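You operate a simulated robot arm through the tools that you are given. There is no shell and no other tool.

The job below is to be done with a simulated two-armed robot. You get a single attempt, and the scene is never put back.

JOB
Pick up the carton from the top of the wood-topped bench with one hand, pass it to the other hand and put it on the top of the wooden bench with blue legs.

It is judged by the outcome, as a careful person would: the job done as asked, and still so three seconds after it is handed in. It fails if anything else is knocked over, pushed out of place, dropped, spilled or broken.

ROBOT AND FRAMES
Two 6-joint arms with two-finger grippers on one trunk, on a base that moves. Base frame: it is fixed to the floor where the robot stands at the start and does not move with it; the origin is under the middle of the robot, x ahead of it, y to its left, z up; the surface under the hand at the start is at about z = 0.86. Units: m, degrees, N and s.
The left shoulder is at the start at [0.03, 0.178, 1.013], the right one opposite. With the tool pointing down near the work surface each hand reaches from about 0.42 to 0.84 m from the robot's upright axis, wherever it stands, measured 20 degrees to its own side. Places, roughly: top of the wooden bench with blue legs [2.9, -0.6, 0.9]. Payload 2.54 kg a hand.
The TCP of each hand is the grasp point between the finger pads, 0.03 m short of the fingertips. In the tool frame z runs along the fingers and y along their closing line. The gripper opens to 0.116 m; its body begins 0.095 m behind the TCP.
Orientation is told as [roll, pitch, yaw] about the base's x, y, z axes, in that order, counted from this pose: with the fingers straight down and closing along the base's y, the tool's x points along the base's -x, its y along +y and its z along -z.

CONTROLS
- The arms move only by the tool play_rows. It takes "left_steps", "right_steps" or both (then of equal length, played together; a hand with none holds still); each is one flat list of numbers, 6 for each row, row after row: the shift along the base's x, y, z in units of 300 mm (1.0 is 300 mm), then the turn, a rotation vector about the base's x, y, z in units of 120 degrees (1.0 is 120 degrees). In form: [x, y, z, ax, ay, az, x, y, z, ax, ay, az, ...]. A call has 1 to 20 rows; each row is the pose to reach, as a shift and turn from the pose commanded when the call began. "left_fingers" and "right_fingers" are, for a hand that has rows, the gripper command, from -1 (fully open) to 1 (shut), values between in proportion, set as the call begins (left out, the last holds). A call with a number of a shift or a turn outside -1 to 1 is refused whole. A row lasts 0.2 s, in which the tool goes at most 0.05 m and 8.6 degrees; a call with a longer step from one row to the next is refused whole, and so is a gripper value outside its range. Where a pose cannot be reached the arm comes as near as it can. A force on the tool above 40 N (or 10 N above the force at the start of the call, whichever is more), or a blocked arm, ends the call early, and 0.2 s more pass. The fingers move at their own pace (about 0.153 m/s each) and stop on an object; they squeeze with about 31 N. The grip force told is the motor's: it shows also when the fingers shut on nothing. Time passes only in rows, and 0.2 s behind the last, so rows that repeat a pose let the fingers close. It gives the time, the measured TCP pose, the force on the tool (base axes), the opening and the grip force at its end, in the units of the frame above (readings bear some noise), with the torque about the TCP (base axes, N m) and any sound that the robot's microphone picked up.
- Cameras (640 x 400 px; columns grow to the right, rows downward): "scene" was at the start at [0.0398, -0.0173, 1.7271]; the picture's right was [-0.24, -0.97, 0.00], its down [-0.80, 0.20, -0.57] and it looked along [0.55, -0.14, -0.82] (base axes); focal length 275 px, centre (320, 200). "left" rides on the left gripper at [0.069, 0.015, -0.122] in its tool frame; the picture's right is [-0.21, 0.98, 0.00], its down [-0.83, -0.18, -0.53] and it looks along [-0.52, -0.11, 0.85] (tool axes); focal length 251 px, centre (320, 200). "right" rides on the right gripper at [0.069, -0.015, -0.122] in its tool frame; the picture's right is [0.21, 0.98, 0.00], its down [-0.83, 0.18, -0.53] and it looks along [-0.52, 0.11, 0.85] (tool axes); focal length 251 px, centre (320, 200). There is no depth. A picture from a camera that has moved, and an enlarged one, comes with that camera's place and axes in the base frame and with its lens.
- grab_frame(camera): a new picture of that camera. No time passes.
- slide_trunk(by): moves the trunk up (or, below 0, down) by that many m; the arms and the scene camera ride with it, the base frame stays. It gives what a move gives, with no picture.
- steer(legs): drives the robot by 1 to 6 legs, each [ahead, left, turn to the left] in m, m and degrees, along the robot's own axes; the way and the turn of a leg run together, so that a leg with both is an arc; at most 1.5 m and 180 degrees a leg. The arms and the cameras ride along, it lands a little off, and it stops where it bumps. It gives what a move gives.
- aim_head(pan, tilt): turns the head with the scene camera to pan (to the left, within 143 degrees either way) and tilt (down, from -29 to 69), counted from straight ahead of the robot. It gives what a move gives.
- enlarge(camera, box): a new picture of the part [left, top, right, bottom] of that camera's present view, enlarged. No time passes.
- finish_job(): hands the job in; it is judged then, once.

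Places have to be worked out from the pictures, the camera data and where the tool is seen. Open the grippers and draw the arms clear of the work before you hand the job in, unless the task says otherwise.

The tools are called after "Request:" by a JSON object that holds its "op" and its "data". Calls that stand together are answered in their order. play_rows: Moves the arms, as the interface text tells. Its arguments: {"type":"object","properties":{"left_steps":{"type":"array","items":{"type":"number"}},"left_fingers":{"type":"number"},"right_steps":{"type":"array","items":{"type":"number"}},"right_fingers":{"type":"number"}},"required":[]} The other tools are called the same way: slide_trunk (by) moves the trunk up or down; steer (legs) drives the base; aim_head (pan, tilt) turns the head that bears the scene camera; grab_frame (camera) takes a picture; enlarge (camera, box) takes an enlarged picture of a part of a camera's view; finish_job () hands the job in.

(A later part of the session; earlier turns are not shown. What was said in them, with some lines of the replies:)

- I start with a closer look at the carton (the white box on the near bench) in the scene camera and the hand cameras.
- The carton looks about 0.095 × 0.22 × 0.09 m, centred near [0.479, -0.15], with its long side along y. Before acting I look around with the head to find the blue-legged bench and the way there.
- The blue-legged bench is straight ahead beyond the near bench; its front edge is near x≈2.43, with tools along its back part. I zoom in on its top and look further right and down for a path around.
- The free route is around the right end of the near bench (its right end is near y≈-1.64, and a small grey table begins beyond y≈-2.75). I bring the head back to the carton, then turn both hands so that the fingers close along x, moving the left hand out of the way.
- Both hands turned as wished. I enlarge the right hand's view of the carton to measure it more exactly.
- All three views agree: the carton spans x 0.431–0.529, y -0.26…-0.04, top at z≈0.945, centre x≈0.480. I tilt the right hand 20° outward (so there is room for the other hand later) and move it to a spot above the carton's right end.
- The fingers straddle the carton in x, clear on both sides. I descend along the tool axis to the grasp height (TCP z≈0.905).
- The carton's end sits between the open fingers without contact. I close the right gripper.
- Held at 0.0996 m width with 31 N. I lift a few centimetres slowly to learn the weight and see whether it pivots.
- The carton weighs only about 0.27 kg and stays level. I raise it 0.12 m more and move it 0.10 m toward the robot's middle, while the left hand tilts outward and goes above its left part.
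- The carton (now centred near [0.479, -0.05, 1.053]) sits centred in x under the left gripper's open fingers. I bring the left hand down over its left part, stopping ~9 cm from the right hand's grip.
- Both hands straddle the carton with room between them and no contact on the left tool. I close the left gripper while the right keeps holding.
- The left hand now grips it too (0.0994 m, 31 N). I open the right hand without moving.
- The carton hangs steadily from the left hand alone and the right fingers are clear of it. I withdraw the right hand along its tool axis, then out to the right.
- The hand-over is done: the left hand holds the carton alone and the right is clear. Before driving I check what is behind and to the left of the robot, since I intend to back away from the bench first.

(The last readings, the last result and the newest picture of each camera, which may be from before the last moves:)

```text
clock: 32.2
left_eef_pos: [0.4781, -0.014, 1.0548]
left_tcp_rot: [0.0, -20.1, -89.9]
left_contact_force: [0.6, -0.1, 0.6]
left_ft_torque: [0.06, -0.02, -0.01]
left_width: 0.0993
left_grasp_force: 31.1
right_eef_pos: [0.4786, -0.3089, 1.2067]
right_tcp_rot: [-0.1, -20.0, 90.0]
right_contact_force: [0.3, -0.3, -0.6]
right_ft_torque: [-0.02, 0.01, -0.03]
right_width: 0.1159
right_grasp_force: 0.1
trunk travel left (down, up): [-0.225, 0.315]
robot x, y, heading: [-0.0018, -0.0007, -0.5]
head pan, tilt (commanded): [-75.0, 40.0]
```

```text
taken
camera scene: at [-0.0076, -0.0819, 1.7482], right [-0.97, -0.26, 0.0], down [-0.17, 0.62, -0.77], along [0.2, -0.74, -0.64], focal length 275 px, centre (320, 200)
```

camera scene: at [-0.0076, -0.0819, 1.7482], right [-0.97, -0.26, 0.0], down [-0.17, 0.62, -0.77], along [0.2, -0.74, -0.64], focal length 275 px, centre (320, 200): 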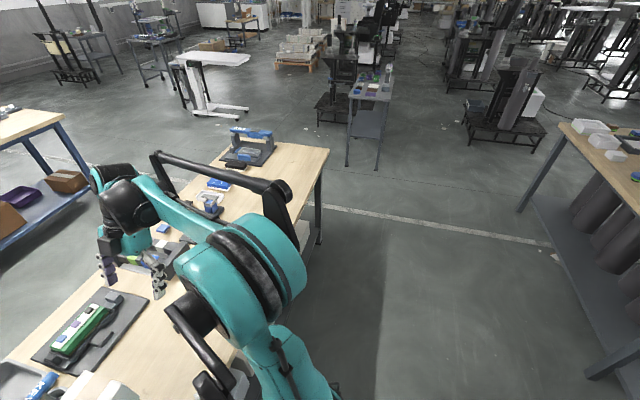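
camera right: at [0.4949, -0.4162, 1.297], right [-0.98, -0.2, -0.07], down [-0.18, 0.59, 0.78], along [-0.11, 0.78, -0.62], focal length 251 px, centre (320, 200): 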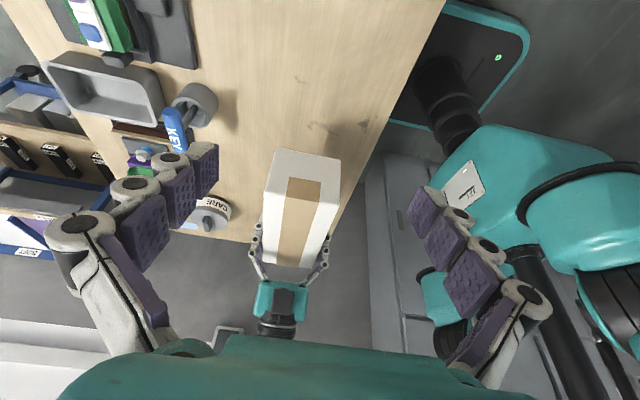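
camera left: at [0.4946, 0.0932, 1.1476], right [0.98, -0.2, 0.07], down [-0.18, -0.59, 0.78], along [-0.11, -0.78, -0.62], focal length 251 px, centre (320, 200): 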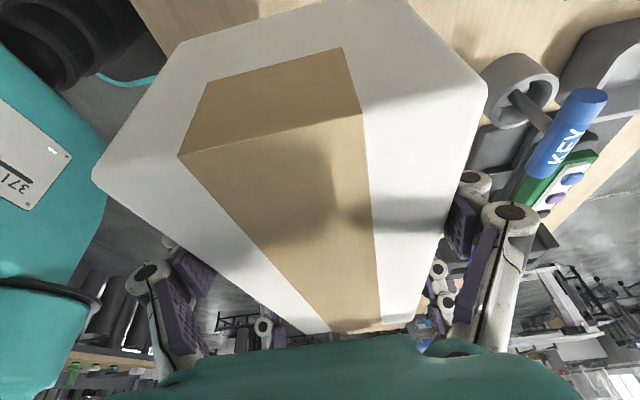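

The tall cabinet's face is at y≈0.6 on the left-rear side, so I back away diagonally to the right to keep the left elbow clear of it; the floor to the right is free. First leg only, then I check.

Request:
{"op": "steer", "data": {"legs": [[-0.35, -0.35, 0]]}}

Request:
{"op": "grab_frame", "data": {"camera": "scene"}}

Request:
{"op": "grab_frame", "data": {"camera": "left"}}

```text
clock: 35.1
left_eef_pos: [0.1328, -0.3612, 1.0558]
left_tcp_rot: [0.0, -20.0, -89.4]
left_contact_force: [-1.2, -1.0, -0.9]
left_ft_torque: [0.1, 0.01, 0.01]
left_width: 0.0991
left_grasp_force: 30.8
right_eef_pos: [0.1373, -0.6543, 1.2071]
right_tcp_rot: [-0.1, -20.0, 90.5]
right_contact_force: [-0.5, -0.2, -0.3]
right_ft_torque: [0.03, -0.02, 0.0]
right_width: 0.1162
right_grasp_force: 0.0
trunk travel left (down, up): [-0.225, 0.315]
robot x, y, heading: [-0.3447, -0.3495, 0.8]
head pan, tilt (commanded): [-75.0, 40.0]
```

```text
taken
camera scene: at [-0.3532, -0.4328, 1.7482], right [-0.96, -0.27, 0.0], down [-0.17, 0.62, -0.77], along [0.21, -0.74, -0.64], focal length 275 px, centre (320, 200)
```

scene: 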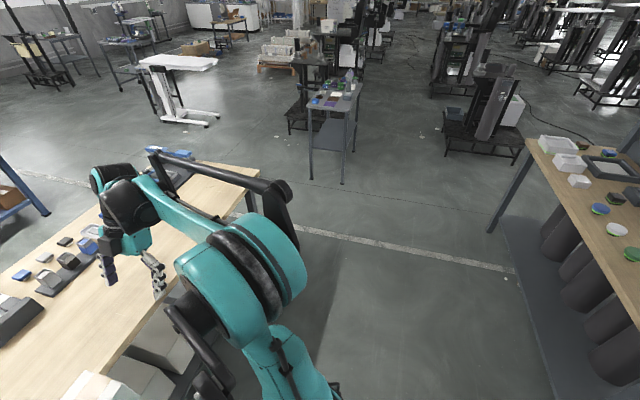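

```text
taken
camera left: at [0.1475, -0.2529, 1.1478], right [0.98, -0.19, 0.07], down [-0.18, -0.6, 0.78], along [-0.11, -0.78, -0.62], focal length 251 px, centre (320, 200)
```

left: 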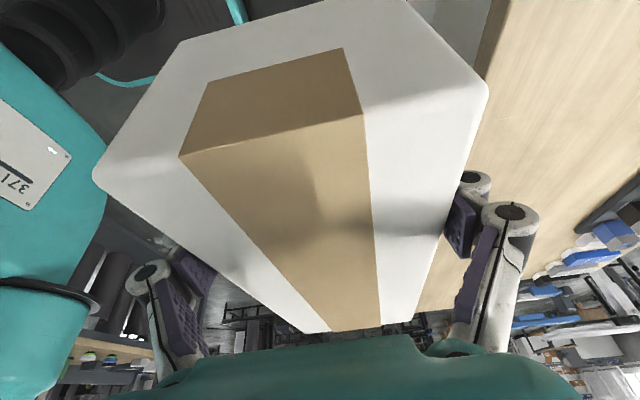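

The carton is steady and the way is clear; the small grey table starts at y≈-2.77. I strafe right to about y = -2.1, to pass between the bench end (y≈-1.64) and that table.

Request:
{"op": "steer", "data": {"legs": [[0, -0.9, -0.8], [0, -0.85, 0]]}}

Request:
{"op": "aim_head", "data": {"pan": 20, "tilt": 45}}

Request:
{"op": "grab_frame", "data": {"camera": "scene"}}

Request:
{"op": "aim_head", "data": {"pan": -35, "tilt": 35}}

Request:
{"op": "grab_frame", "data": {"camera": "scene"}}

```text
clock: 44.1
left_eef_pos: [0.1487, -2.126, 1.0555]
left_tcp_rot: [0.0, -20.0, -89.3]
left_contact_force: [-0.2, 0.3, -0.7]
left_ft_torque: [0.12, -0.02, -0.02]
left_width: 0.0994
left_grasp_force: 31.0
right_eef_pos: [0.1527, -2.4203, 1.206]
right_tcp_rot: [0.0, -20.0, 90.5]
right_contact_force: [-0.2, 0.1, 0.1]
right_ft_torque: [0.0, -0.03, 0.0]
right_width: 0.1161
right_grasp_force: 0.1
trunk travel left (down, up): [-0.225, 0.315]
robot x, y, heading: [-0.3256, -2.1139, 0.7]
head pan, tilt (commanded): [-75.0, 40.0]
```

```text
clock: 45.8
left_eef_pos: [0.1498, -2.1255, 1.0562]
left_tcp_rot: [0.1, -19.9, -89.3]
left_contact_force: [0.0, -0.6, -0.7]
left_ft_torque: [0.08, -0.01, -0.04]
left_width: 0.0991
left_grasp_force: 31.4
right_eef_pos: [0.1519, -2.4199, 1.2066]
right_tcp_rot: [0.0, -20.1, 90.5]
right_contact_force: [0.3, 0.6, -0.1]
right_ft_torque: [-0.01, 0.01, -0.02]
right_width: 0.116
right_grasp_force: 0.1
trunk travel left (down, up): [-0.225, 0.315]
robot x, y, heading: [-0.3316, -2.1161, 0.5]
head pan, tilt (commanded): [20.0, 45.0]
```

```text
taken
camera scene: at [-0.2839, -2.0874, 1.741], right [0.35, -0.94, 0.0], down [-0.66, -0.25, -0.71], along [0.66, 0.25, -0.71], focal length 275 px, centre (320, 200)
```

scene: 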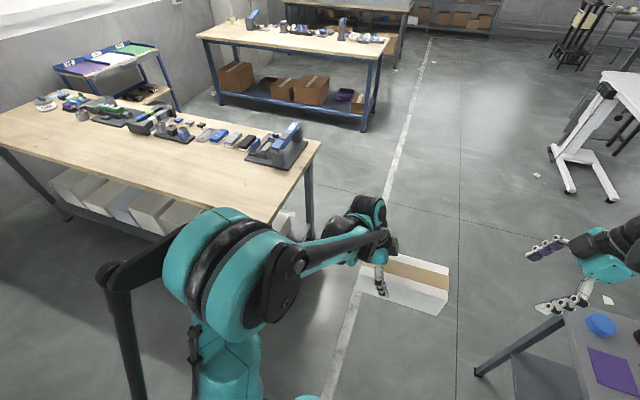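

```text
clock: 47.0
left_eef_pos: [0.1483, -2.126, 1.0553]
left_tcp_rot: [0.0, -20.0, -89.3]
left_contact_force: [0.2, 0.4, 0.3]
left_ft_torque: [0.1, 0.01, -0.02]
left_width: 0.0991
left_grasp_force: 31.3
right_eef_pos: [0.1525, -2.4208, 1.2057]
right_tcp_rot: [0.0, -20.1, 90.5]
right_contact_force: [0.0, -0.9, 0.7]
right_ft_torque: [-0.02, 0.02, 0.01]
right_width: 0.1157
right_grasp_force: 0.1
trunk travel left (down, up): [-0.225, 0.315]
robot x, y, heading: [-0.3294, -2.1138, 0.4]
head pan, tilt (commanded): [-35.0, 35.0]
```

```text
taken
camera scene: at [-0.2874, -2.1656, 1.7558], right [-0.57, -0.82, 0.0], down [-0.47, 0.32, -0.82], along [0.68, -0.46, -0.57], focal length 275 px, centre (320, 200)
```

scene: 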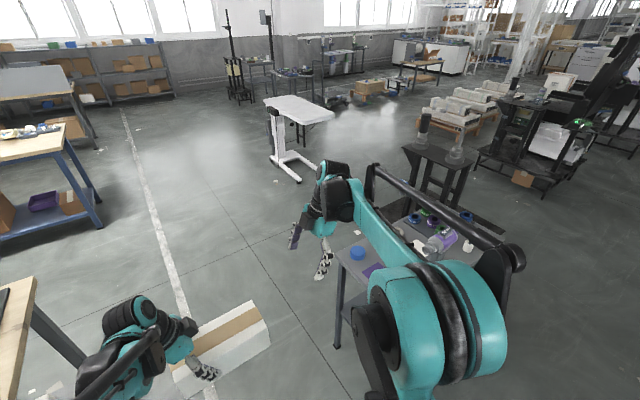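

The passage ahead is clear: bench end on the left, and only low items on the grey table to the right (y < -2.73). I drive ahead through the gap to about x = 1.55.

Request:
{"op": "steer", "data": {"legs": [[0.6, 0.04, -0.4], [1.28, 0, 0]]}}

Request:
{"op": "aim_head", "data": {"pan": 40, "tilt": 30}}

Request:
{"op": "grab_frame", "data": {"camera": "scene"}}

Request:
{"op": "aim_head", "data": {"pan": 95, "tilt": 40}}

Request:
{"op": "grab_frame", "data": {"camera": "scene"}}

```text
clock: 56.4
left_eef_pos: [2.013, -2.0503, 1.0562]
left_tcp_rot: [0.1, -20.0, -88.4]
left_contact_force: [-0.5, -0.3, -0.4]
left_ft_torque: [0.11, 0.03, -0.06]
left_width: 0.0993
left_grasp_force: 30.7
right_eef_pos: [2.0209, -2.3435, 1.2059]
right_tcp_rot: [0.1, -20.0, 91.5]
right_contact_force: [0.0, -0.2, -0.3]
right_ft_torque: [0.02, 0.02, 0.01]
right_width: 0.1158
right_grasp_force: 0.1
trunk travel left (down, up): [-0.225, 0.315]
robot x, y, heading: [1.5319, -2.0464, 1.3]
head pan, tilt (commanded): [-35.0, 35.0]
```

```text
clock: 57.9
left_eef_pos: [2.0137, -2.0494, 1.0558]
left_tcp_rot: [0.0, -20.0, -88.4]
left_contact_force: [0.6, -0.2, -0.9]
left_ft_torque: [0.07, -0.06, 0.01]
left_width: 0.0992
left_grasp_force: 31.3
right_eef_pos: [2.0215, -2.3436, 1.2066]
right_tcp_rot: [0.0, -20.0, 91.4]
right_contact_force: [0.3, 0.5, -0.3]
right_ft_torque: [-0.02, -0.01, -0.03]
right_width: 0.1159
right_grasp_force: 0.1
trunk travel left (down, up): [-0.225, 0.315]
robot x, y, heading: [1.533, -2.0479, 1.4]
head pan, tilt (commanded): [40.0, 30.0]
```

```text
taken
camera scene: at [1.5719, -1.9881, 1.7636], right [0.66, -0.75, 0.0], down [-0.37, -0.33, -0.87], along [0.65, 0.57, -0.5], focal length 275 px, centre (320, 200)
```

scene: 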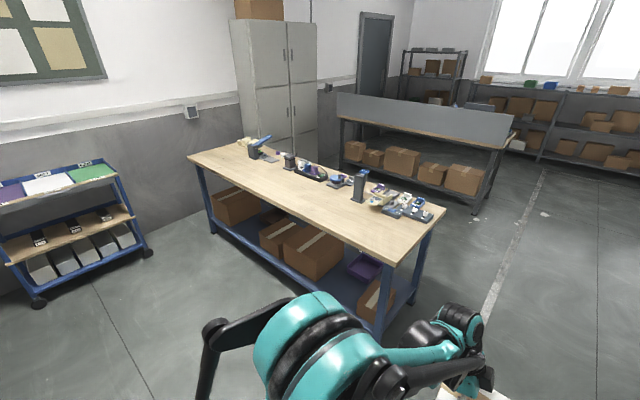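

```text
clock: 59.1
left_eef_pos: [2.0117, -2.0488, 1.0561]
left_tcp_rot: [0.1, -19.9, -88.3]
left_contact_force: [-0.3, 0.7, -0.2]
left_ft_torque: [0.07, -0.02, -0.02]
left_width: 0.0992
left_grasp_force: 31.4
right_eef_pos: [2.0217, -2.342, 1.2079]
right_tcp_rot: [0.0, -19.9, 91.5]
right_contact_force: [0.4, 0.5, -0.2]
right_ft_torque: [0.01, 0.03, -0.02]
right_width: 0.1158
right_grasp_force: 0.1
trunk travel left (down, up): [-0.225, 0.315]
robot x, y, heading: [1.5347, -2.0455, 1.3]
head pan, tilt (commanded): [95.0, 40.0]
```

```text
taken
camera scene: at [1.4945, -1.9635, 1.7483], right [0.99, 0.11, 0.0], down [0.07, -0.64, -0.77], along [-0.09, 0.76, -0.64], focal length 275 px, centre (320, 200)
```

scene: 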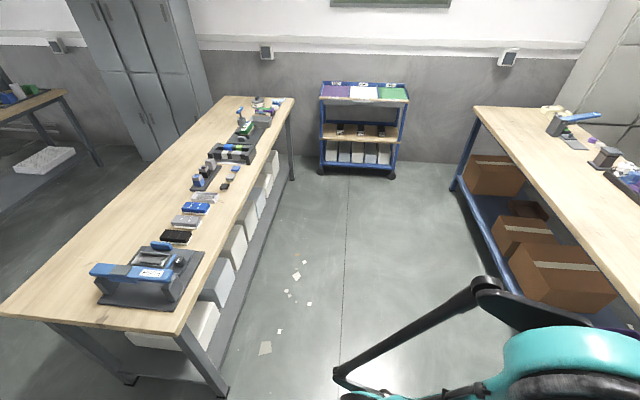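

The blue-legged bench's front edge is near x≈2.45–2.5 with its tools starting at x≈2.85, so there is a free strip in front. I strafe left along the aisle to about y = -0.55.

Request:
{"op": "steer", "data": {"legs": [[0.06, 0.75, -1.3], [0, 0.75, 0]]}}

Request:
{"op": "aim_head", "data": {"pan": 0, "tilt": 40}}

Request:
{"op": "grab_frame", "data": {"camera": "scene"}}

Request:
{"op": "grab_frame", "data": {"camera": "left"}}

```text
clock: 66.8
left_eef_pos: [2.0667, -0.5614, 1.0559]
left_tcp_rot: [0.0, -20.0, -90.1]
left_contact_force: [-0.4, 0.5, 0.3]
left_ft_torque: [0.09, -0.01, 0.02]
left_width: 0.0993
left_grasp_force: 31.5
right_eef_pos: [2.068, -0.8554, 1.207]
right_tcp_rot: [0.0, -20.0, 90.0]
right_contact_force: [0.8, -0.7, -0.3]
right_ft_torque: [0.02, -0.01, 0.0]
right_width: 0.1158
right_grasp_force: 0.1
trunk travel left (down, up): [-0.225, 0.315]
robot x, y, heading: [1.5894, -0.5479, -0.3]
head pan, tilt (commanded): [95.0, 40.0]
```

```text
clock: 68.5
left_eef_pos: [2.0658, -0.5612, 1.0554]
left_tcp_rot: [-0.1, -19.9, -90.0]
left_contact_force: [-0.4, -0.7, -0.1]
left_ft_torque: [0.1, -0.01, -0.01]
left_width: 0.0994
left_grasp_force: 31.2
right_eef_pos: [2.0676, -0.8573, 1.2068]
right_tcp_rot: [0.1, -20.0, 90.1]
right_contact_force: [-0.5, -0.3, 0.4]
right_ft_torque: [0.0, -0.02, -0.01]
right_width: 0.116
right_grasp_force: 0.1
trunk travel left (down, up): [-0.225, 0.315]
robot x, y, heading: [1.5865, -0.5435, -0.1]
head pan, tilt (commanded): [0.0, 40.0]
```

```text
taken
camera scene: at [1.6427, -0.5469, 1.7482], right [0.0, -1.0, 0.0], down [-0.64, 0.0, -0.77], along [0.77, 0.0, -0.64], focal length 275 px, centre (320, 200)
```

scene: 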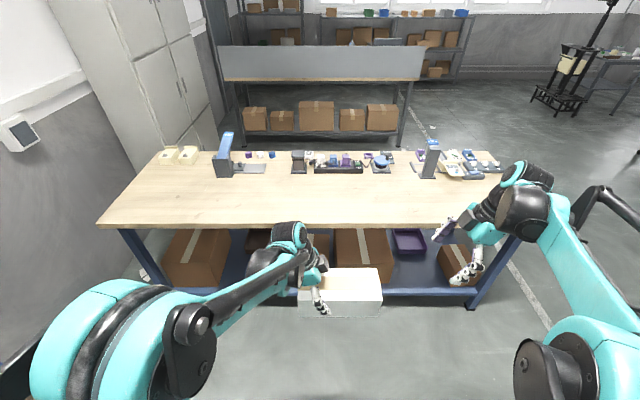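

```text
taken
camera left: at [2.0818, -0.454, 1.1475], right [0.98, -0.2, 0.07], down [-0.18, -0.59, 0.78], along [-0.11, -0.78, -0.62], focal length 251 px, centre (320, 200)
```

left: 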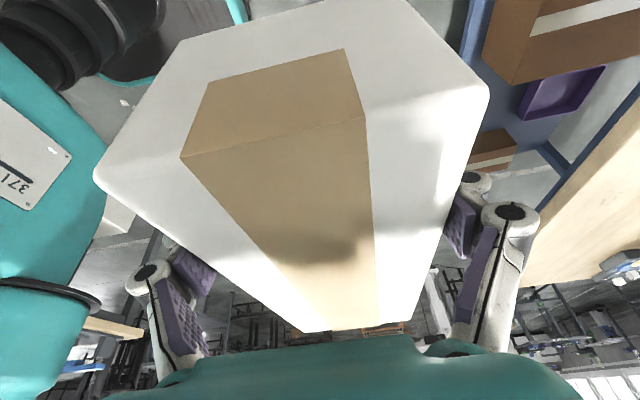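

I'm squarely in front of the bench now. I enlarge the view to locate its front edge and free strip more exactly.

Request:
{"op": "enlarge", "data": {"camera": "scene", "box": [200, 130, 460, 290]}}

Request:
{"op": "grab_frame", "data": {"camera": "right"}}

```text
2.46 times, centred on (330, 210) of scene
camera zoom: at [1.6427, -0.5469, 1.7482], right [0.0, -1.0, 0.0], down [-0.64, 0.0, -0.77], along [0.77, 0.0, -0.64], focal length 676 px, centre (295, 175)
```

zoom: 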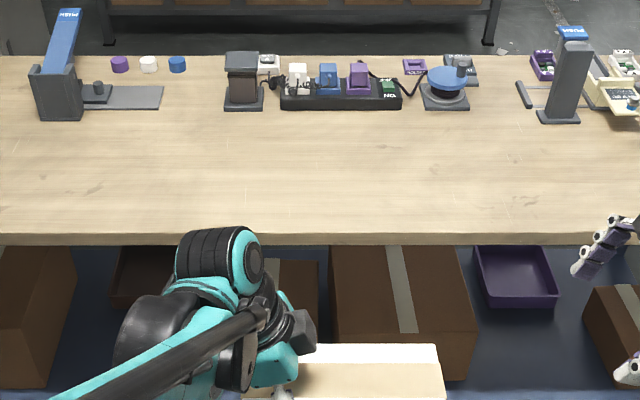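

```text
taken
camera right: at [2.0819, -0.9621, 1.2973], right [-0.98, -0.2, -0.07], down [-0.18, 0.59, 0.78], along [-0.11, 0.78, -0.62], focal length 251 px, centre (320, 200)
```

right: 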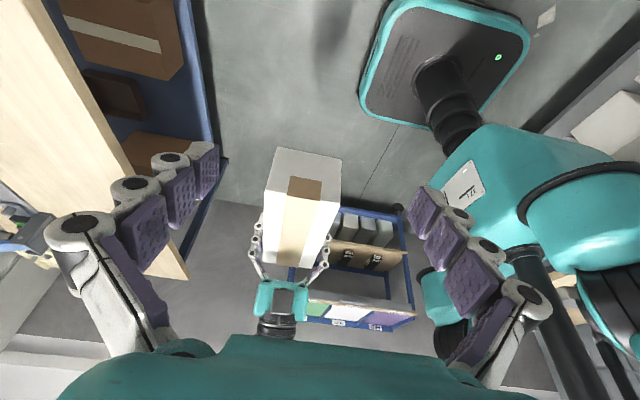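

The right camera's view of the bench corner puts the top at z≈0.86–0.90 and front edge at x≈2.49–2.53. I drive ahead 0.52 m, with the carton's underside still at z≈1.01, clear above the bench.

Request:
{"op": "steer", "data": {"legs": [[0.52, 0, 0]]}}

Request:
{"op": "aim_head", "data": {"pan": -5, "tilt": 55}}

Request:
{"op": "grab_frame", "data": {"camera": "scene"}}

Request:
{"op": "grab_frame", "data": {"camera": "right"}}

Request:
{"op": "grab_frame", "data": {"camera": "left"}}

```text
clock: 71.6
left_eef_pos: [2.5834, -0.5633, 1.0551]
left_tcp_rot: [-0.1, -20.0, -90.0]
left_contact_force: [0.5, -0.1, 0.3]
left_ft_torque: [0.08, 0.03, -0.01]
left_width: 0.099
left_grasp_force: 31.2
right_eef_pos: [2.584, -0.8567, 1.2068]
right_tcp_rot: [0.0, -20.1, 89.9]
right_contact_force: [-0.2, -0.5, -0.5]
right_ft_torque: [-0.03, 0.0, -0.01]
right_width: 0.1163
right_grasp_force: 0.1
trunk travel left (down, up): [-0.225, 0.315]
robot x, y, heading: [2.1044, -0.5454, 0.1]
head pan, tilt (commanded): [0.0, 40.0]
```

```text
clock: 72.3
left_eef_pos: [2.5828, -0.5617, 1.0552]
left_tcp_rot: [0.1, -20.0, -90.1]
left_contact_force: [-0.6, 0.2, -0.4]
left_ft_torque: [0.07, 0.01, -0.01]
left_width: 0.0993
left_grasp_force: 31.3
right_eef_pos: [2.5839, -0.8568, 1.2064]
right_tcp_rot: [0.0, -20.0, 89.9]
right_contact_force: [-0.4, -0.6, 0.1]
right_ft_torque: [0.0, -0.01, 0.01]
right_width: 0.1163
right_grasp_force: 0.1
trunk travel left (down, up): [-0.225, 0.315]
robot x, y, heading: [2.1032, -0.5478, -0.1]
head pan, tilt (commanded): [-5.0, 55.0]
```

```text
taken
camera scene: at [2.147, -0.5535, 1.7276], right [-0.09, -1.0, 0.0], down [-0.82, 0.07, -0.57], along [0.57, -0.05, -0.82], focal length 275 px, centre (320, 200)
```

scene: 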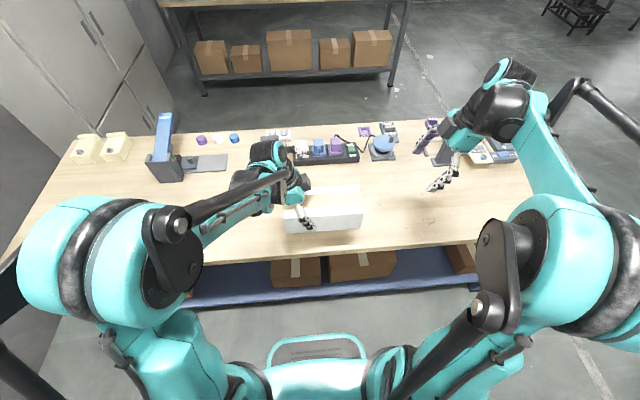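

```text
taken
camera right: at [2.599, -0.9628, 1.2975], right [-0.98, -0.2, -0.07], down [-0.18, 0.59, 0.78], along [-0.11, 0.78, -0.62], focal length 251 px, centre (320, 200)
```

right: 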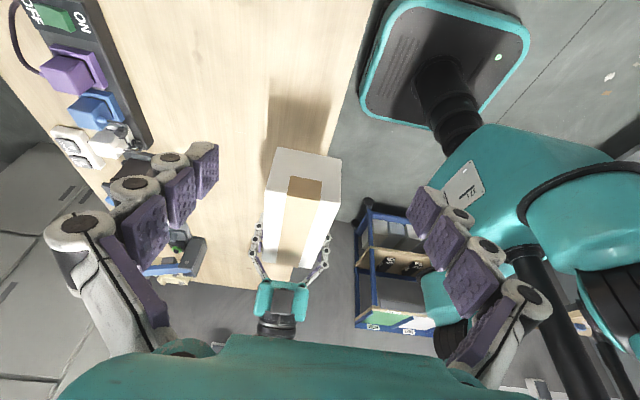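

```text
taken
camera left: at [2.5993, -0.4547, 1.1476], right [0.98, -0.2, 0.07], down [-0.18, -0.59, 0.78], along [-0.11, -0.78, -0.62], focal length 251 px, centre (320, 200)
```

left: 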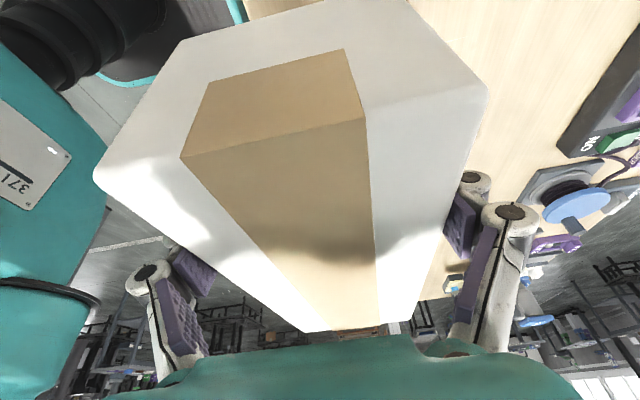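

The front edge is at x≈2.53 and the tools start at x≈2.95, so a spot centred near [2.70, -0.60] is free. I extend the left hand 0.115 m forward and lower it to just above the bench.

Request:
{"op": "play_rows", "data": {"left_steps": [0.064, 0, 0, 0, 0, 0, 0.128, 0, 0, 0, 0, 0, 0.192, 0, 0, 0, 0, 0, 0.256, 0, 0, 0, 0, 0, 0.32, 0, 0, 0, 0, 0, 0.383, 0, 0, 0, 0, 0, 0.383, 0, -0.06, 0, 0, 0, 0.383, 0, -0.12, 0, 0, 0, 0.383, 0, -0.18, 0, 0, 0, 0.383, 0, -0.24, 0, 0, 0, 0.383, 0, -0.3, 0, 0, 0, 0.383, 0, -0.35, 0, 0, 0, 0.383, 0, -0.35, 0, 0, 0]}}

Request:
{"op": "enlarge", "data": {"camera": "scene", "box": [200, 90, 440, 270]}}

Request:
{"op": "grab_frame", "data": {"camera": "right"}}

```text
clock: 75.1
left_eef_pos: [2.6986, -0.5616, 0.9511]
left_tcp_rot: [0.0, -20.0, -90.0]
left_contact_force: [0.3, -0.7, -0.5]
left_ft_torque: [0.09, -0.01, 0.01]
left_width: 0.0992
left_grasp_force: 31.2
right_eef_pos: [2.5843, -0.8575, 1.2062]
right_tcp_rot: [0.0, -20.0, 89.9]
right_contact_force: [0.7, -0.5, -0.5]
right_ft_torque: [0.03, 0.0, -0.01]
right_width: 0.1159
right_grasp_force: 0.1
trunk travel left (down, up): [-0.225, 0.315]
robot x, y, heading: [2.1084, -0.5491, -0.2]
head pan, tilt (commanded): [-5.0, 55.0]
```

```text
2.22 times, centred on (320, 180) of scene
camera zoom: at [2.147, -0.5535, 1.7276], right [-0.09, -1.0, 0.0], down [-0.82, 0.07, -0.57], along [0.57, -0.05, -0.82], focal length 610 px, centre (320, 244)
```

zoom: 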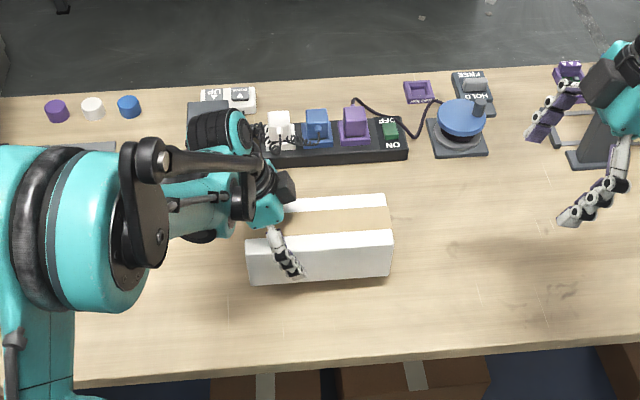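

```text
taken
camera right: at [2.5991, -0.9628, 1.2974], right [-0.98, -0.2, -0.07], down [-0.18, 0.59, 0.78], along [-0.11, 0.78, -0.62], focal length 251 px, centre (320, 200)
```

right: 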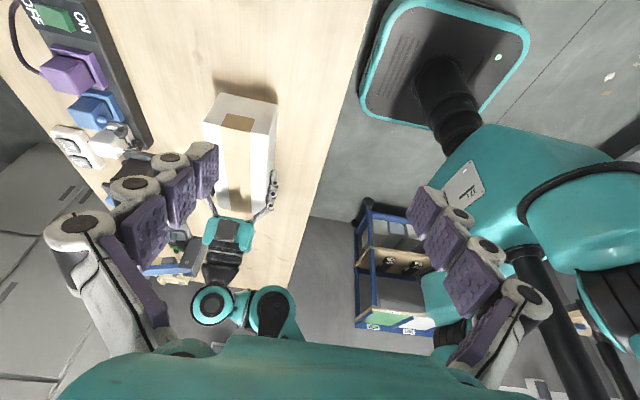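

The carton is level, about 4–5 cm above the bench top and clear of the tools. I lower it slowly by 3 cm and check the force.

Request:
{"op": "play_rows", "data": {"left_steps": [0, 0, -0.02, 0, 0, 0, 0, 0, -0.04, 0, 0, 0, 0, 0, -0.06, 0, 0, 0, 0, 0, -0.08, 0, 0, 0, 0, 0, -0.1, 0, 0, 0, 0, 0, -0.1, 0, 0, 0]}}

Request:
{"op": "enlarge", "data": {"camera": "scene", "box": [270, 150, 390, 240]}}

Request:
{"op": "enlarge", "data": {"camera": "right", "box": [140, 50, 360, 240]}}

```text
clock: 76.5
left_eef_pos: [2.6977, -0.563, 0.9196]
left_tcp_rot: [0.0, -20.0, -90.0]
left_contact_force: [-0.6, 0.1, -0.6]
left_ft_torque: [0.11, -0.01, 0.01]
left_width: 0.0994
left_grasp_force: 31.0
right_eef_pos: [2.5849, -0.8562, 1.2076]
right_tcp_rot: [0.0, -20.0, 89.9]
right_contact_force: [0.0, 0.1, 0.2]
right_ft_torque: [0.0, 0.03, 0.01]
right_width: 0.1162
right_grasp_force: 0.1
trunk travel left (down, up): [-0.225, 0.315]
robot x, y, heading: [2.1022, -0.547, -0.0]
head pan, tilt (commanded): [-5.0, 55.0]
```

```text
4.44 times, centred on (330, 195) of scene
camera zoom: at [2.1473, -0.5535, 1.7276], right [-0.09, -1.0, 0.0], down [-0.82, 0.07, -0.57], along [0.57, -0.05, -0.82], focal length 1221 px, centre (276, 222)
```

zoom: 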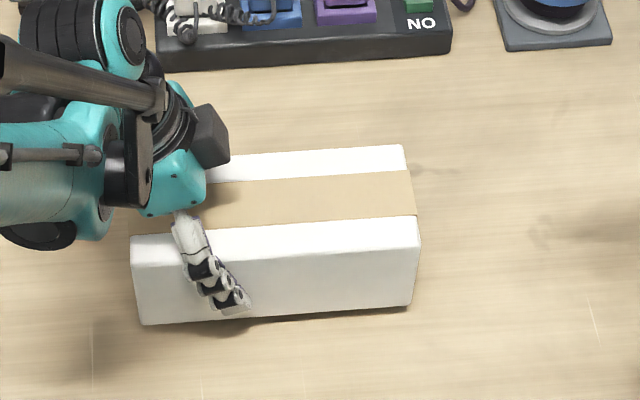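

```text
2.11 times, centred on (250, 145) of right
camera zoom: at [2.5993, -0.9628, 1.2974], right [-0.98, -0.2, -0.07], down [-0.18, 0.59, 0.78], along [-0.11, 0.78, -0.62], focal length 529 px, centre (467, 316)
```

zoom: 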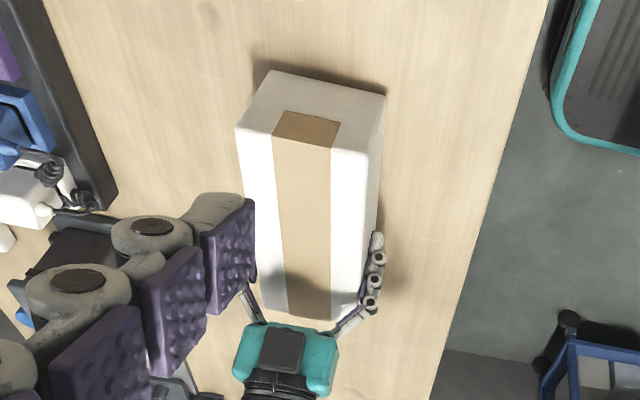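

No contact yet; the gap is about 1–1.5 cm. I go down 1 cm more in small steps.

Request:
{"op": "play_rows", "data": {"left_steps": [0, 0, -0.007, 0, 0, 0, 0, 0, -0.013, 0, 0, 0, 0, 0, -0.02, 0, 0, 0, 0, 0, -0.027, 0, 0, 0, 0, 0, -0.033, 0, 0, 0, 0, 0, -0.033, 0, 0, 0]}}

```text
clock: 77.9
left_eef_pos: [2.6978, -0.5617, 0.9098]
left_tcp_rot: [0.1, -20.0, -90.0]
left_contact_force: [-0.6, -0.1, 0.5]
left_ft_torque: [0.05, -0.02, -0.02]
left_width: 0.0992
left_grasp_force: 31.2
right_eef_pos: [2.5845, -0.8588, 1.2065]
right_tcp_rot: [0.0, -20.1, 89.9]
right_contact_force: [-0.2, -0.1, -0.8]
right_ft_torque: [-0.03, 0.01, 0.03]
right_width: 0.1159
right_grasp_force: 0.1
trunk travel left (down, up): [-0.225, 0.315]
robot x, y, heading: [2.1037, -0.5491, -0.3]
head pan, tilt (commanded): [-5.0, 55.0]
```

Still no clear contact (torque about x still near the hanging value). I continue down in millimetre steps.

Request:
{"op": "play_rows", "data": {"left_steps": [0, 0, -0.004, 0, 0, 0, 0, 0, -0.008, 0, 0, 0, 0, 0, -0.012, 0, 0, 0, 0, 0, -0.012, 0, 0, 0]}}

Request:
{"op": "enlarge", "data": {"camera": "scene", "box": [270, 150, 390, 240]}}

Request:
{"op": "enlarge", "data": {"camera": "right", "box": [200, 70, 300, 150]}}

```text
clock: 78.9
left_eef_pos: [2.6973, -0.5619, 0.9068]
left_tcp_rot: [0.0, -20.1, -89.9]
left_contact_force: [0.7, 0.1, -0.2]
left_ft_torque: [0.08, -0.02, 0.0]
left_width: 0.0993
left_grasp_force: 30.7
right_eef_pos: [2.5843, -0.8567, 1.2057]
right_tcp_rot: [0.0, -20.1, 89.9]
right_contact_force: [1.2, -0.1, -0.1]
right_ft_torque: [0.01, 0.0, 0.02]
right_width: 0.116
right_grasp_force: 0.0
trunk travel left (down, up): [-0.225, 0.315]
robot x, y, heading: [2.1083, -0.5481, -0.3]
head pan, tilt (commanded): [-5.0, 55.0]
```

```text
4.44 times, centred on (330, 195) of scene
camera zoom: at [2.1473, -0.5535, 1.7275], right [-0.09, -1.0, 0.0], down [-0.82, 0.07, -0.57], along [0.57, -0.05, -0.82], focal length 1221 px, centre (276, 222)
```

zoom: 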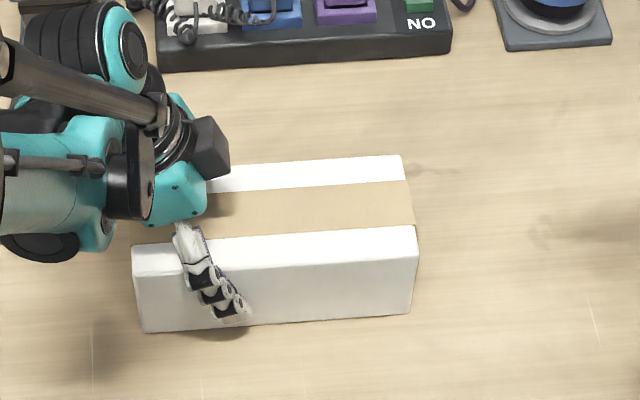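

```text
5.00 times, centred on (250, 110) of right
camera zoom: at [2.5993, -0.9628, 1.2973], right [-0.98, -0.2, -0.07], down [-0.18, 0.59, 0.78], along [-0.11, 0.78, -0.62], focal length 1257 px, centre (670, 650)
```

zoom: 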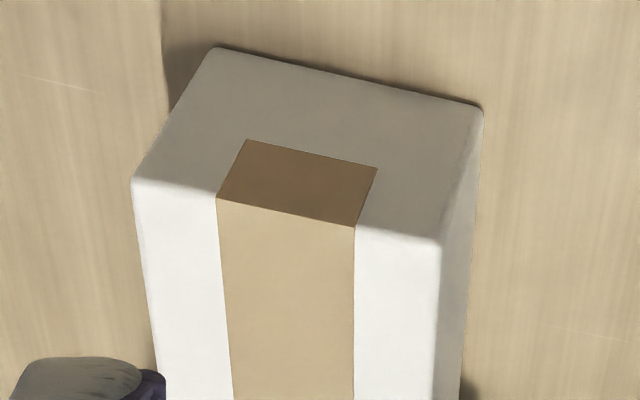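

The gap at the bottom edge is nearly gone, but the load reading is unchanged. I go on down by 1 mm per row.

Request:
{"op": "play_rows", "data": {"left_steps": [0, 0, -0.0035, 0, 0, 0, 0, 0, -0.007, 0, 0, 0, 0, 0, -0.01, 0, 0, 0, 0, 0, -0.01, 0, 0, 0]}}

```text
clock: 79.9
left_eef_pos: [2.6994, -0.5623, 0.905]
left_tcp_rot: [0.1, -20.1, -90.0]
left_contact_force: [7.5, 2.2, 18.8]
left_ft_torque: [-0.08, -0.19, 0.16]
left_width: 0.0994
left_grasp_force: 31.3
right_eef_pos: [2.5842, -0.8566, 1.2071]
right_tcp_rot: [0.0, -19.9, 90.1]
right_contact_force: [-1.0, 0.0, 0.8]
right_ft_torque: [-0.02, -0.02, -0.01]
right_width: 0.1158
right_grasp_force: 0.0
trunk travel left (down, up): [-0.225, 0.315]
robot x, y, heading: [2.1036, -0.5481, 0.0]
head pan, tilt (commanded): [-5.0, 55.0]
```

Contact: 19 N upward at TCP z≈0.905, so the carton stands on the bench (top at z≈0.86). I ease up about 1 mm to relieve the pressure, then open the gripper.

Request:
{"op": "play_rows", "data": {"left_steps": [0, 0, 0.0025, 0, 0, 0, 0, 0, 0.0025, 0, 0, 0]}}

Request:
{"op": "play_rows", "data": {"left_steps": [0, 0, 0, 0, 0, 0, 0, 0, 0, 0, 0, 0, 0, 0, 0, 0, 0, 0, 0, 0, 0, 0, 0, 0, 0, 0, 0, 0, 0, 0], "left_fingers": -1}}

Request:
{"op": "enlarge", "data": {"camera": "scene", "box": [270, 150, 390, 240]}}

Request:
{"op": "grab_frame", "data": {"camera": "left"}}

```text
clock: 80.5
left_eef_pos: [2.6985, -0.5631, 0.9036]
left_tcp_rot: [0.0, -20.0, -90.0]
left_contact_force: [4.3, 1.5, 7.1]
left_ft_torque: [-0.37, -0.58, 0.29]
left_width: 0.099
left_grasp_force: 30.8
right_eef_pos: [2.5833, -0.8563, 1.2063]
right_tcp_rot: [0.0, -20.0, 89.9]
right_contact_force: [-0.5, -0.2, 0.2]
right_ft_torque: [-0.01, 0.0, -0.02]
right_width: 0.1158
right_grasp_force: 0.0
trunk travel left (down, up): [-0.225, 0.315]
robot x, y, heading: [2.1055, -0.548, -0.2]
head pan, tilt (commanded): [-5.0, 55.0]
```

```text
clock: 81.7
left_eef_pos: [2.6992, -0.5619, 0.9046]
left_tcp_rot: [0.0, -20.0, -89.9]
left_contact_force: [-0.1, -1.0, 0.4]
left_ft_torque: [0.02, 0.0, -0.02]
left_width: 0.1161
left_grasp_force: 0.0
right_eef_pos: [2.584, -0.857, 1.2068]
right_tcp_rot: [0.0, -20.1, 89.9]
right_contact_force: [0.0, 0.0, -0.2]
right_ft_torque: [-0.03, 0.01, 0.03]
right_width: 0.1161
right_grasp_force: 0.0
trunk travel left (down, up): [-0.225, 0.315]
robot x, y, heading: [2.1026, -0.5479, -0.1]
head pan, tilt (commanded): [-5.0, 55.0]
```

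```text
4.44 times, centred on (330, 195) of scene
camera zoom: at [2.1471, -0.5535, 1.7276], right [-0.09, -1.0, 0.0], down [-0.82, 0.07, -0.57], along [0.57, -0.05, -0.82], focal length 1221 px, centre (276, 222)
```

zoom: 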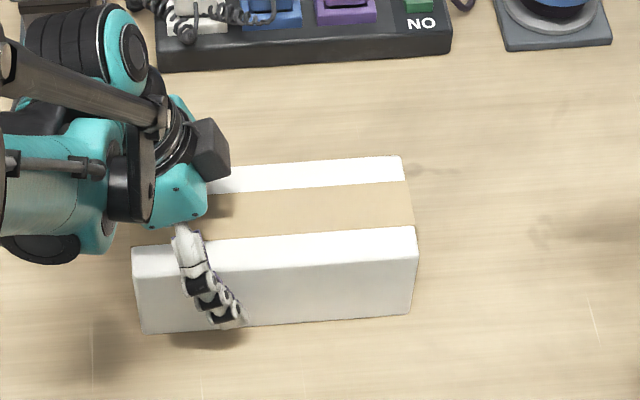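

```text
taken
camera left: at [2.7143, -0.4547, 0.9969], right [0.98, -0.2, 0.07], down [-0.18, -0.59, 0.78], along [-0.11, -0.78, -0.62], focal length 251 px, centre (320, 200)
```

left: 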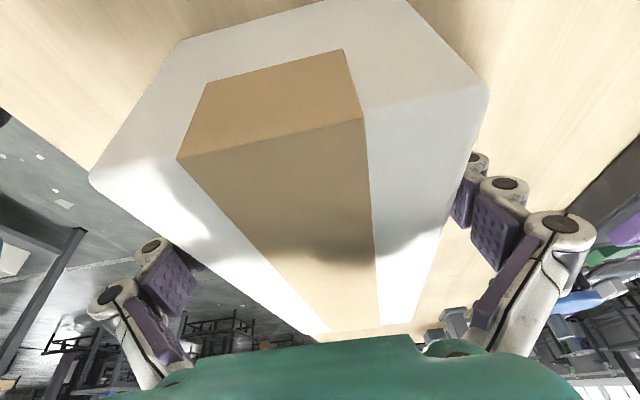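

The carton stands by itself and the open fingers are free of it. I withdraw the left hand along its tool axis (up and outward), then back toward the robot.

Request:
{"op": "play_rows", "data": {"left_steps": [0, 0.011, 0.031, 0, 0, 0, 0, 0.023, 0.063, 0, 0, 0, 0, 0.046, 0.125, 0, 0, 0, 0, 0.068, 0.188, 0, 0, 0, 0, 0.091, 0.25, 0, 0, 0, 0, 0.114, 0.313, 0, 0, 0, 0, 0.137, 0.376, 0, 0, 0, 0, 0.16, 0.438, 0, 0, 0, 0, 0.182, 0.5, 0, 0, 0, 0, 0.205, 0.563, 0, 0, 0, 0, 0.228, 0.626, 0, 0, 0, -0.1, 0.26, 0.626, 0, 0, 0, -0.2, 0.3, 0.626, 0, 0, 0, -0.3, 0.35, 0.626, 0, 0, 0, -0.4, 0.4, 0.626, 0, 0, 0], "left_fingers": -1}}

Request:
{"op": "grab_frame", "data": {"camera": "scene"}}

Request:
{"op": "grab_frame", "data": {"camera": "left"}}

```text
clock: 84.9
left_eef_pos: [2.576, -0.4401, 1.0913]
left_tcp_rot: [0.0, -20.1, -90.0]
left_contact_force: [-0.3, 0.1, -0.4]
left_ft_torque: [-0.02, -0.02, -0.01]
left_width: 0.1159
left_grasp_force: 0.1
right_eef_pos: [2.583, -0.8572, 1.2073]
right_tcp_rot: [0.0, -20.0, 90.1]
right_contact_force: [0.2, -0.3, 0.2]
right_ft_torque: [0.0, -0.03, -0.03]
right_width: 0.1159
right_grasp_force: 0.0
trunk travel left (down, up): [-0.225, 0.315]
robot x, y, heading: [2.1039, -0.5483, -0.0]
head pan, tilt (commanded): [-5.0, 55.0]
```

```text
taken
camera scene: at [2.1455, -0.553, 1.7276], right [-0.09, -1.0, 0.0], down [-0.82, 0.07, -0.57], along [0.57, -0.05, -0.82], focal length 275 px, centre (320, 200)
```

scene: 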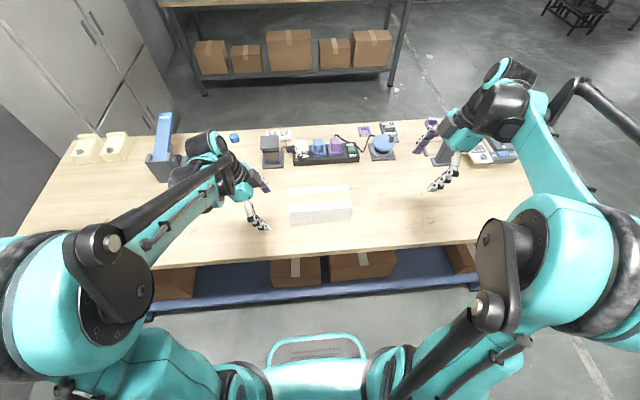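

```text
taken
camera left: at [2.5924, -0.3336, 1.1835], right [0.98, -0.2, 0.07], down [-0.18, -0.59, 0.78], along [-0.11, -0.78, -0.62], focal length 251 px, centre (320, 200)
```

left: 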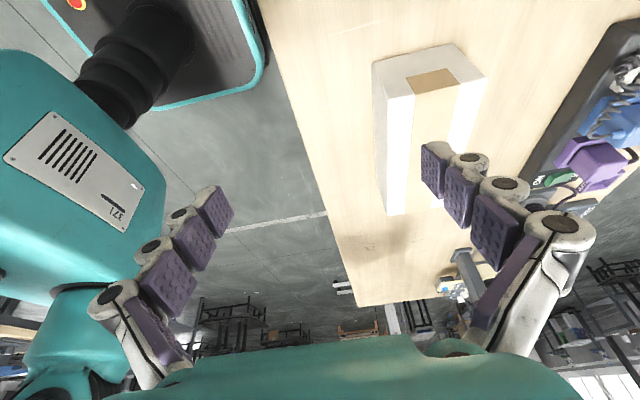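

The carton stands flat on the blue-legged bench, clear of everything else. I back the base away so that both arms are clear of the bench, and take a last look.

Request:
{"op": "steer", "data": {"legs": [[-0.35, 0, 0]]}}

Request:
{"op": "aim_head", "data": {"pan": 0, "tilt": 38}}

Request:
{"op": "grab_frame", "data": {"camera": "scene"}}

Request:
{"op": "enlarge", "data": {"camera": "scene", "box": [200, 110, 440, 290]}}

```text
clock: 87.2
left_eef_pos: [2.2273, -0.442, 1.0917]
left_tcp_rot: [0.0, -20.0, -90.1]
left_contact_force: [-0.4, 0.3, 1.1]
left_ft_torque: [0.0, -0.01, 0.03]
left_width: 0.116
left_grasp_force: 0.1
right_eef_pos: [2.2339, -0.8558, 1.2073]
right_tcp_rot: [0.0, -20.0, 89.8]
right_contact_force: [0.3, -0.3, -0.7]
right_ft_torque: [0.0, -0.07, -0.02]
right_width: 0.1162
right_grasp_force: 0.0
trunk travel left (down, up): [-0.225, 0.315]
robot x, y, heading: [1.754, -0.5457, -0.2]
head pan, tilt (commanded): [-5.0, 55.0]
```

```text
clock: 88.0
left_eef_pos: [2.2273, -0.4412, 1.091]
left_tcp_rot: [0.0, -19.9, -90.1]
left_contact_force: [0.3, 0.3, 0.6]
left_ft_torque: [0.01, 0.03, 0.04]
left_width: 0.1161
left_grasp_force: 0.0
right_eef_pos: [2.2339, -0.8578, 1.2061]
right_tcp_rot: [0.0, -20.1, 89.9]
right_contact_force: [0.0, -0.2, -0.9]
right_ft_torque: [0.05, 0.03, 0.0]
right_width: 0.1161
right_grasp_force: 0.0
trunk travel left (down, up): [-0.225, 0.315]
robot x, y, heading: [1.7551, -0.5459, -0.2]
head pan, tilt (commanded): [0.0, 38.0]
```

```text
taken
camera scene: at [1.8114, -0.5467, 1.7511], right [0.0, -1.0, 0.0], down [-0.62, 0.0, -0.79], along [0.79, 0.0, -0.62], focal length 275 px, centre (320, 200)
```

scene: 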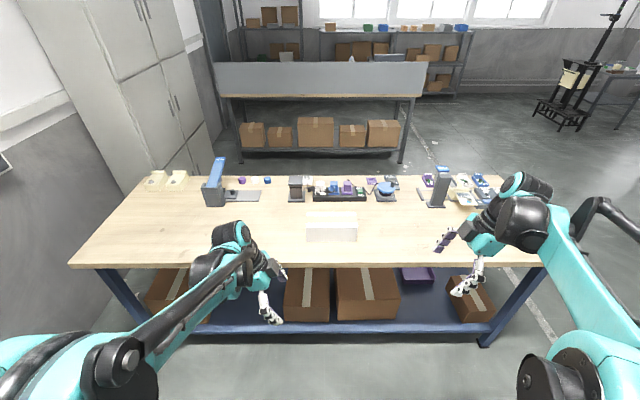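

```text
2.22 times, centred on (320, 200) of scene
camera zoom: at [1.8114, -0.5467, 1.7511], right [0.0, -1.0, 0.0], down [-0.62, 0.0, -0.79], along [0.79, 0.0, -0.62], focal length 610 px, centre (320, 200)
```

zoom: 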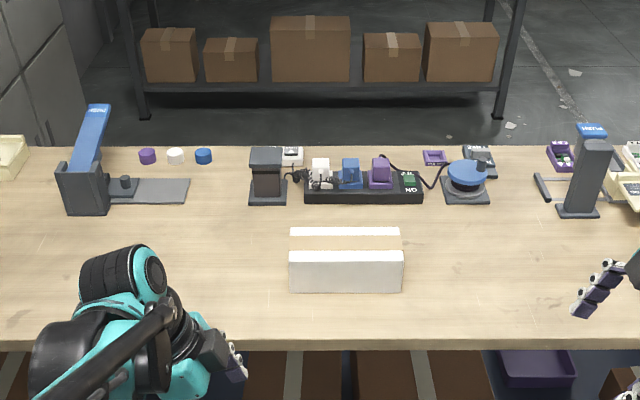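

The carton sits upright and undisturbed on the blue-legged bench, all other items are in place, and both grippers are open and clear. I hand the job in.

Request:
{"op": "finish_job", "data": {}}

```text
The job is handed in.
```

The carton is standing upright on the top of the wooden bench with blue legs, and the job has been handed in; I haven't seen the verdict.

- **Pick-up and pass:** the right hand lifted the carton from the wood-topped bench. The left hand then took it in mid-air, about 11 cm above where it was gripped on that bench.
- **Placement:** the left hand set the carton down near [2.70, -0.60]. That is about 0.1 m back from the bench's front edge and well short of the tools along the rear.
- **Other items:** nothing on either bench was touched as far as the cameras and force readings show. The last pictures show the blue-legged bench's tools in place and the carton steady.
- **Robot:** both grippers are open, and the robot stands about 0.35 m back from where it placed the carton, with its arms clear.
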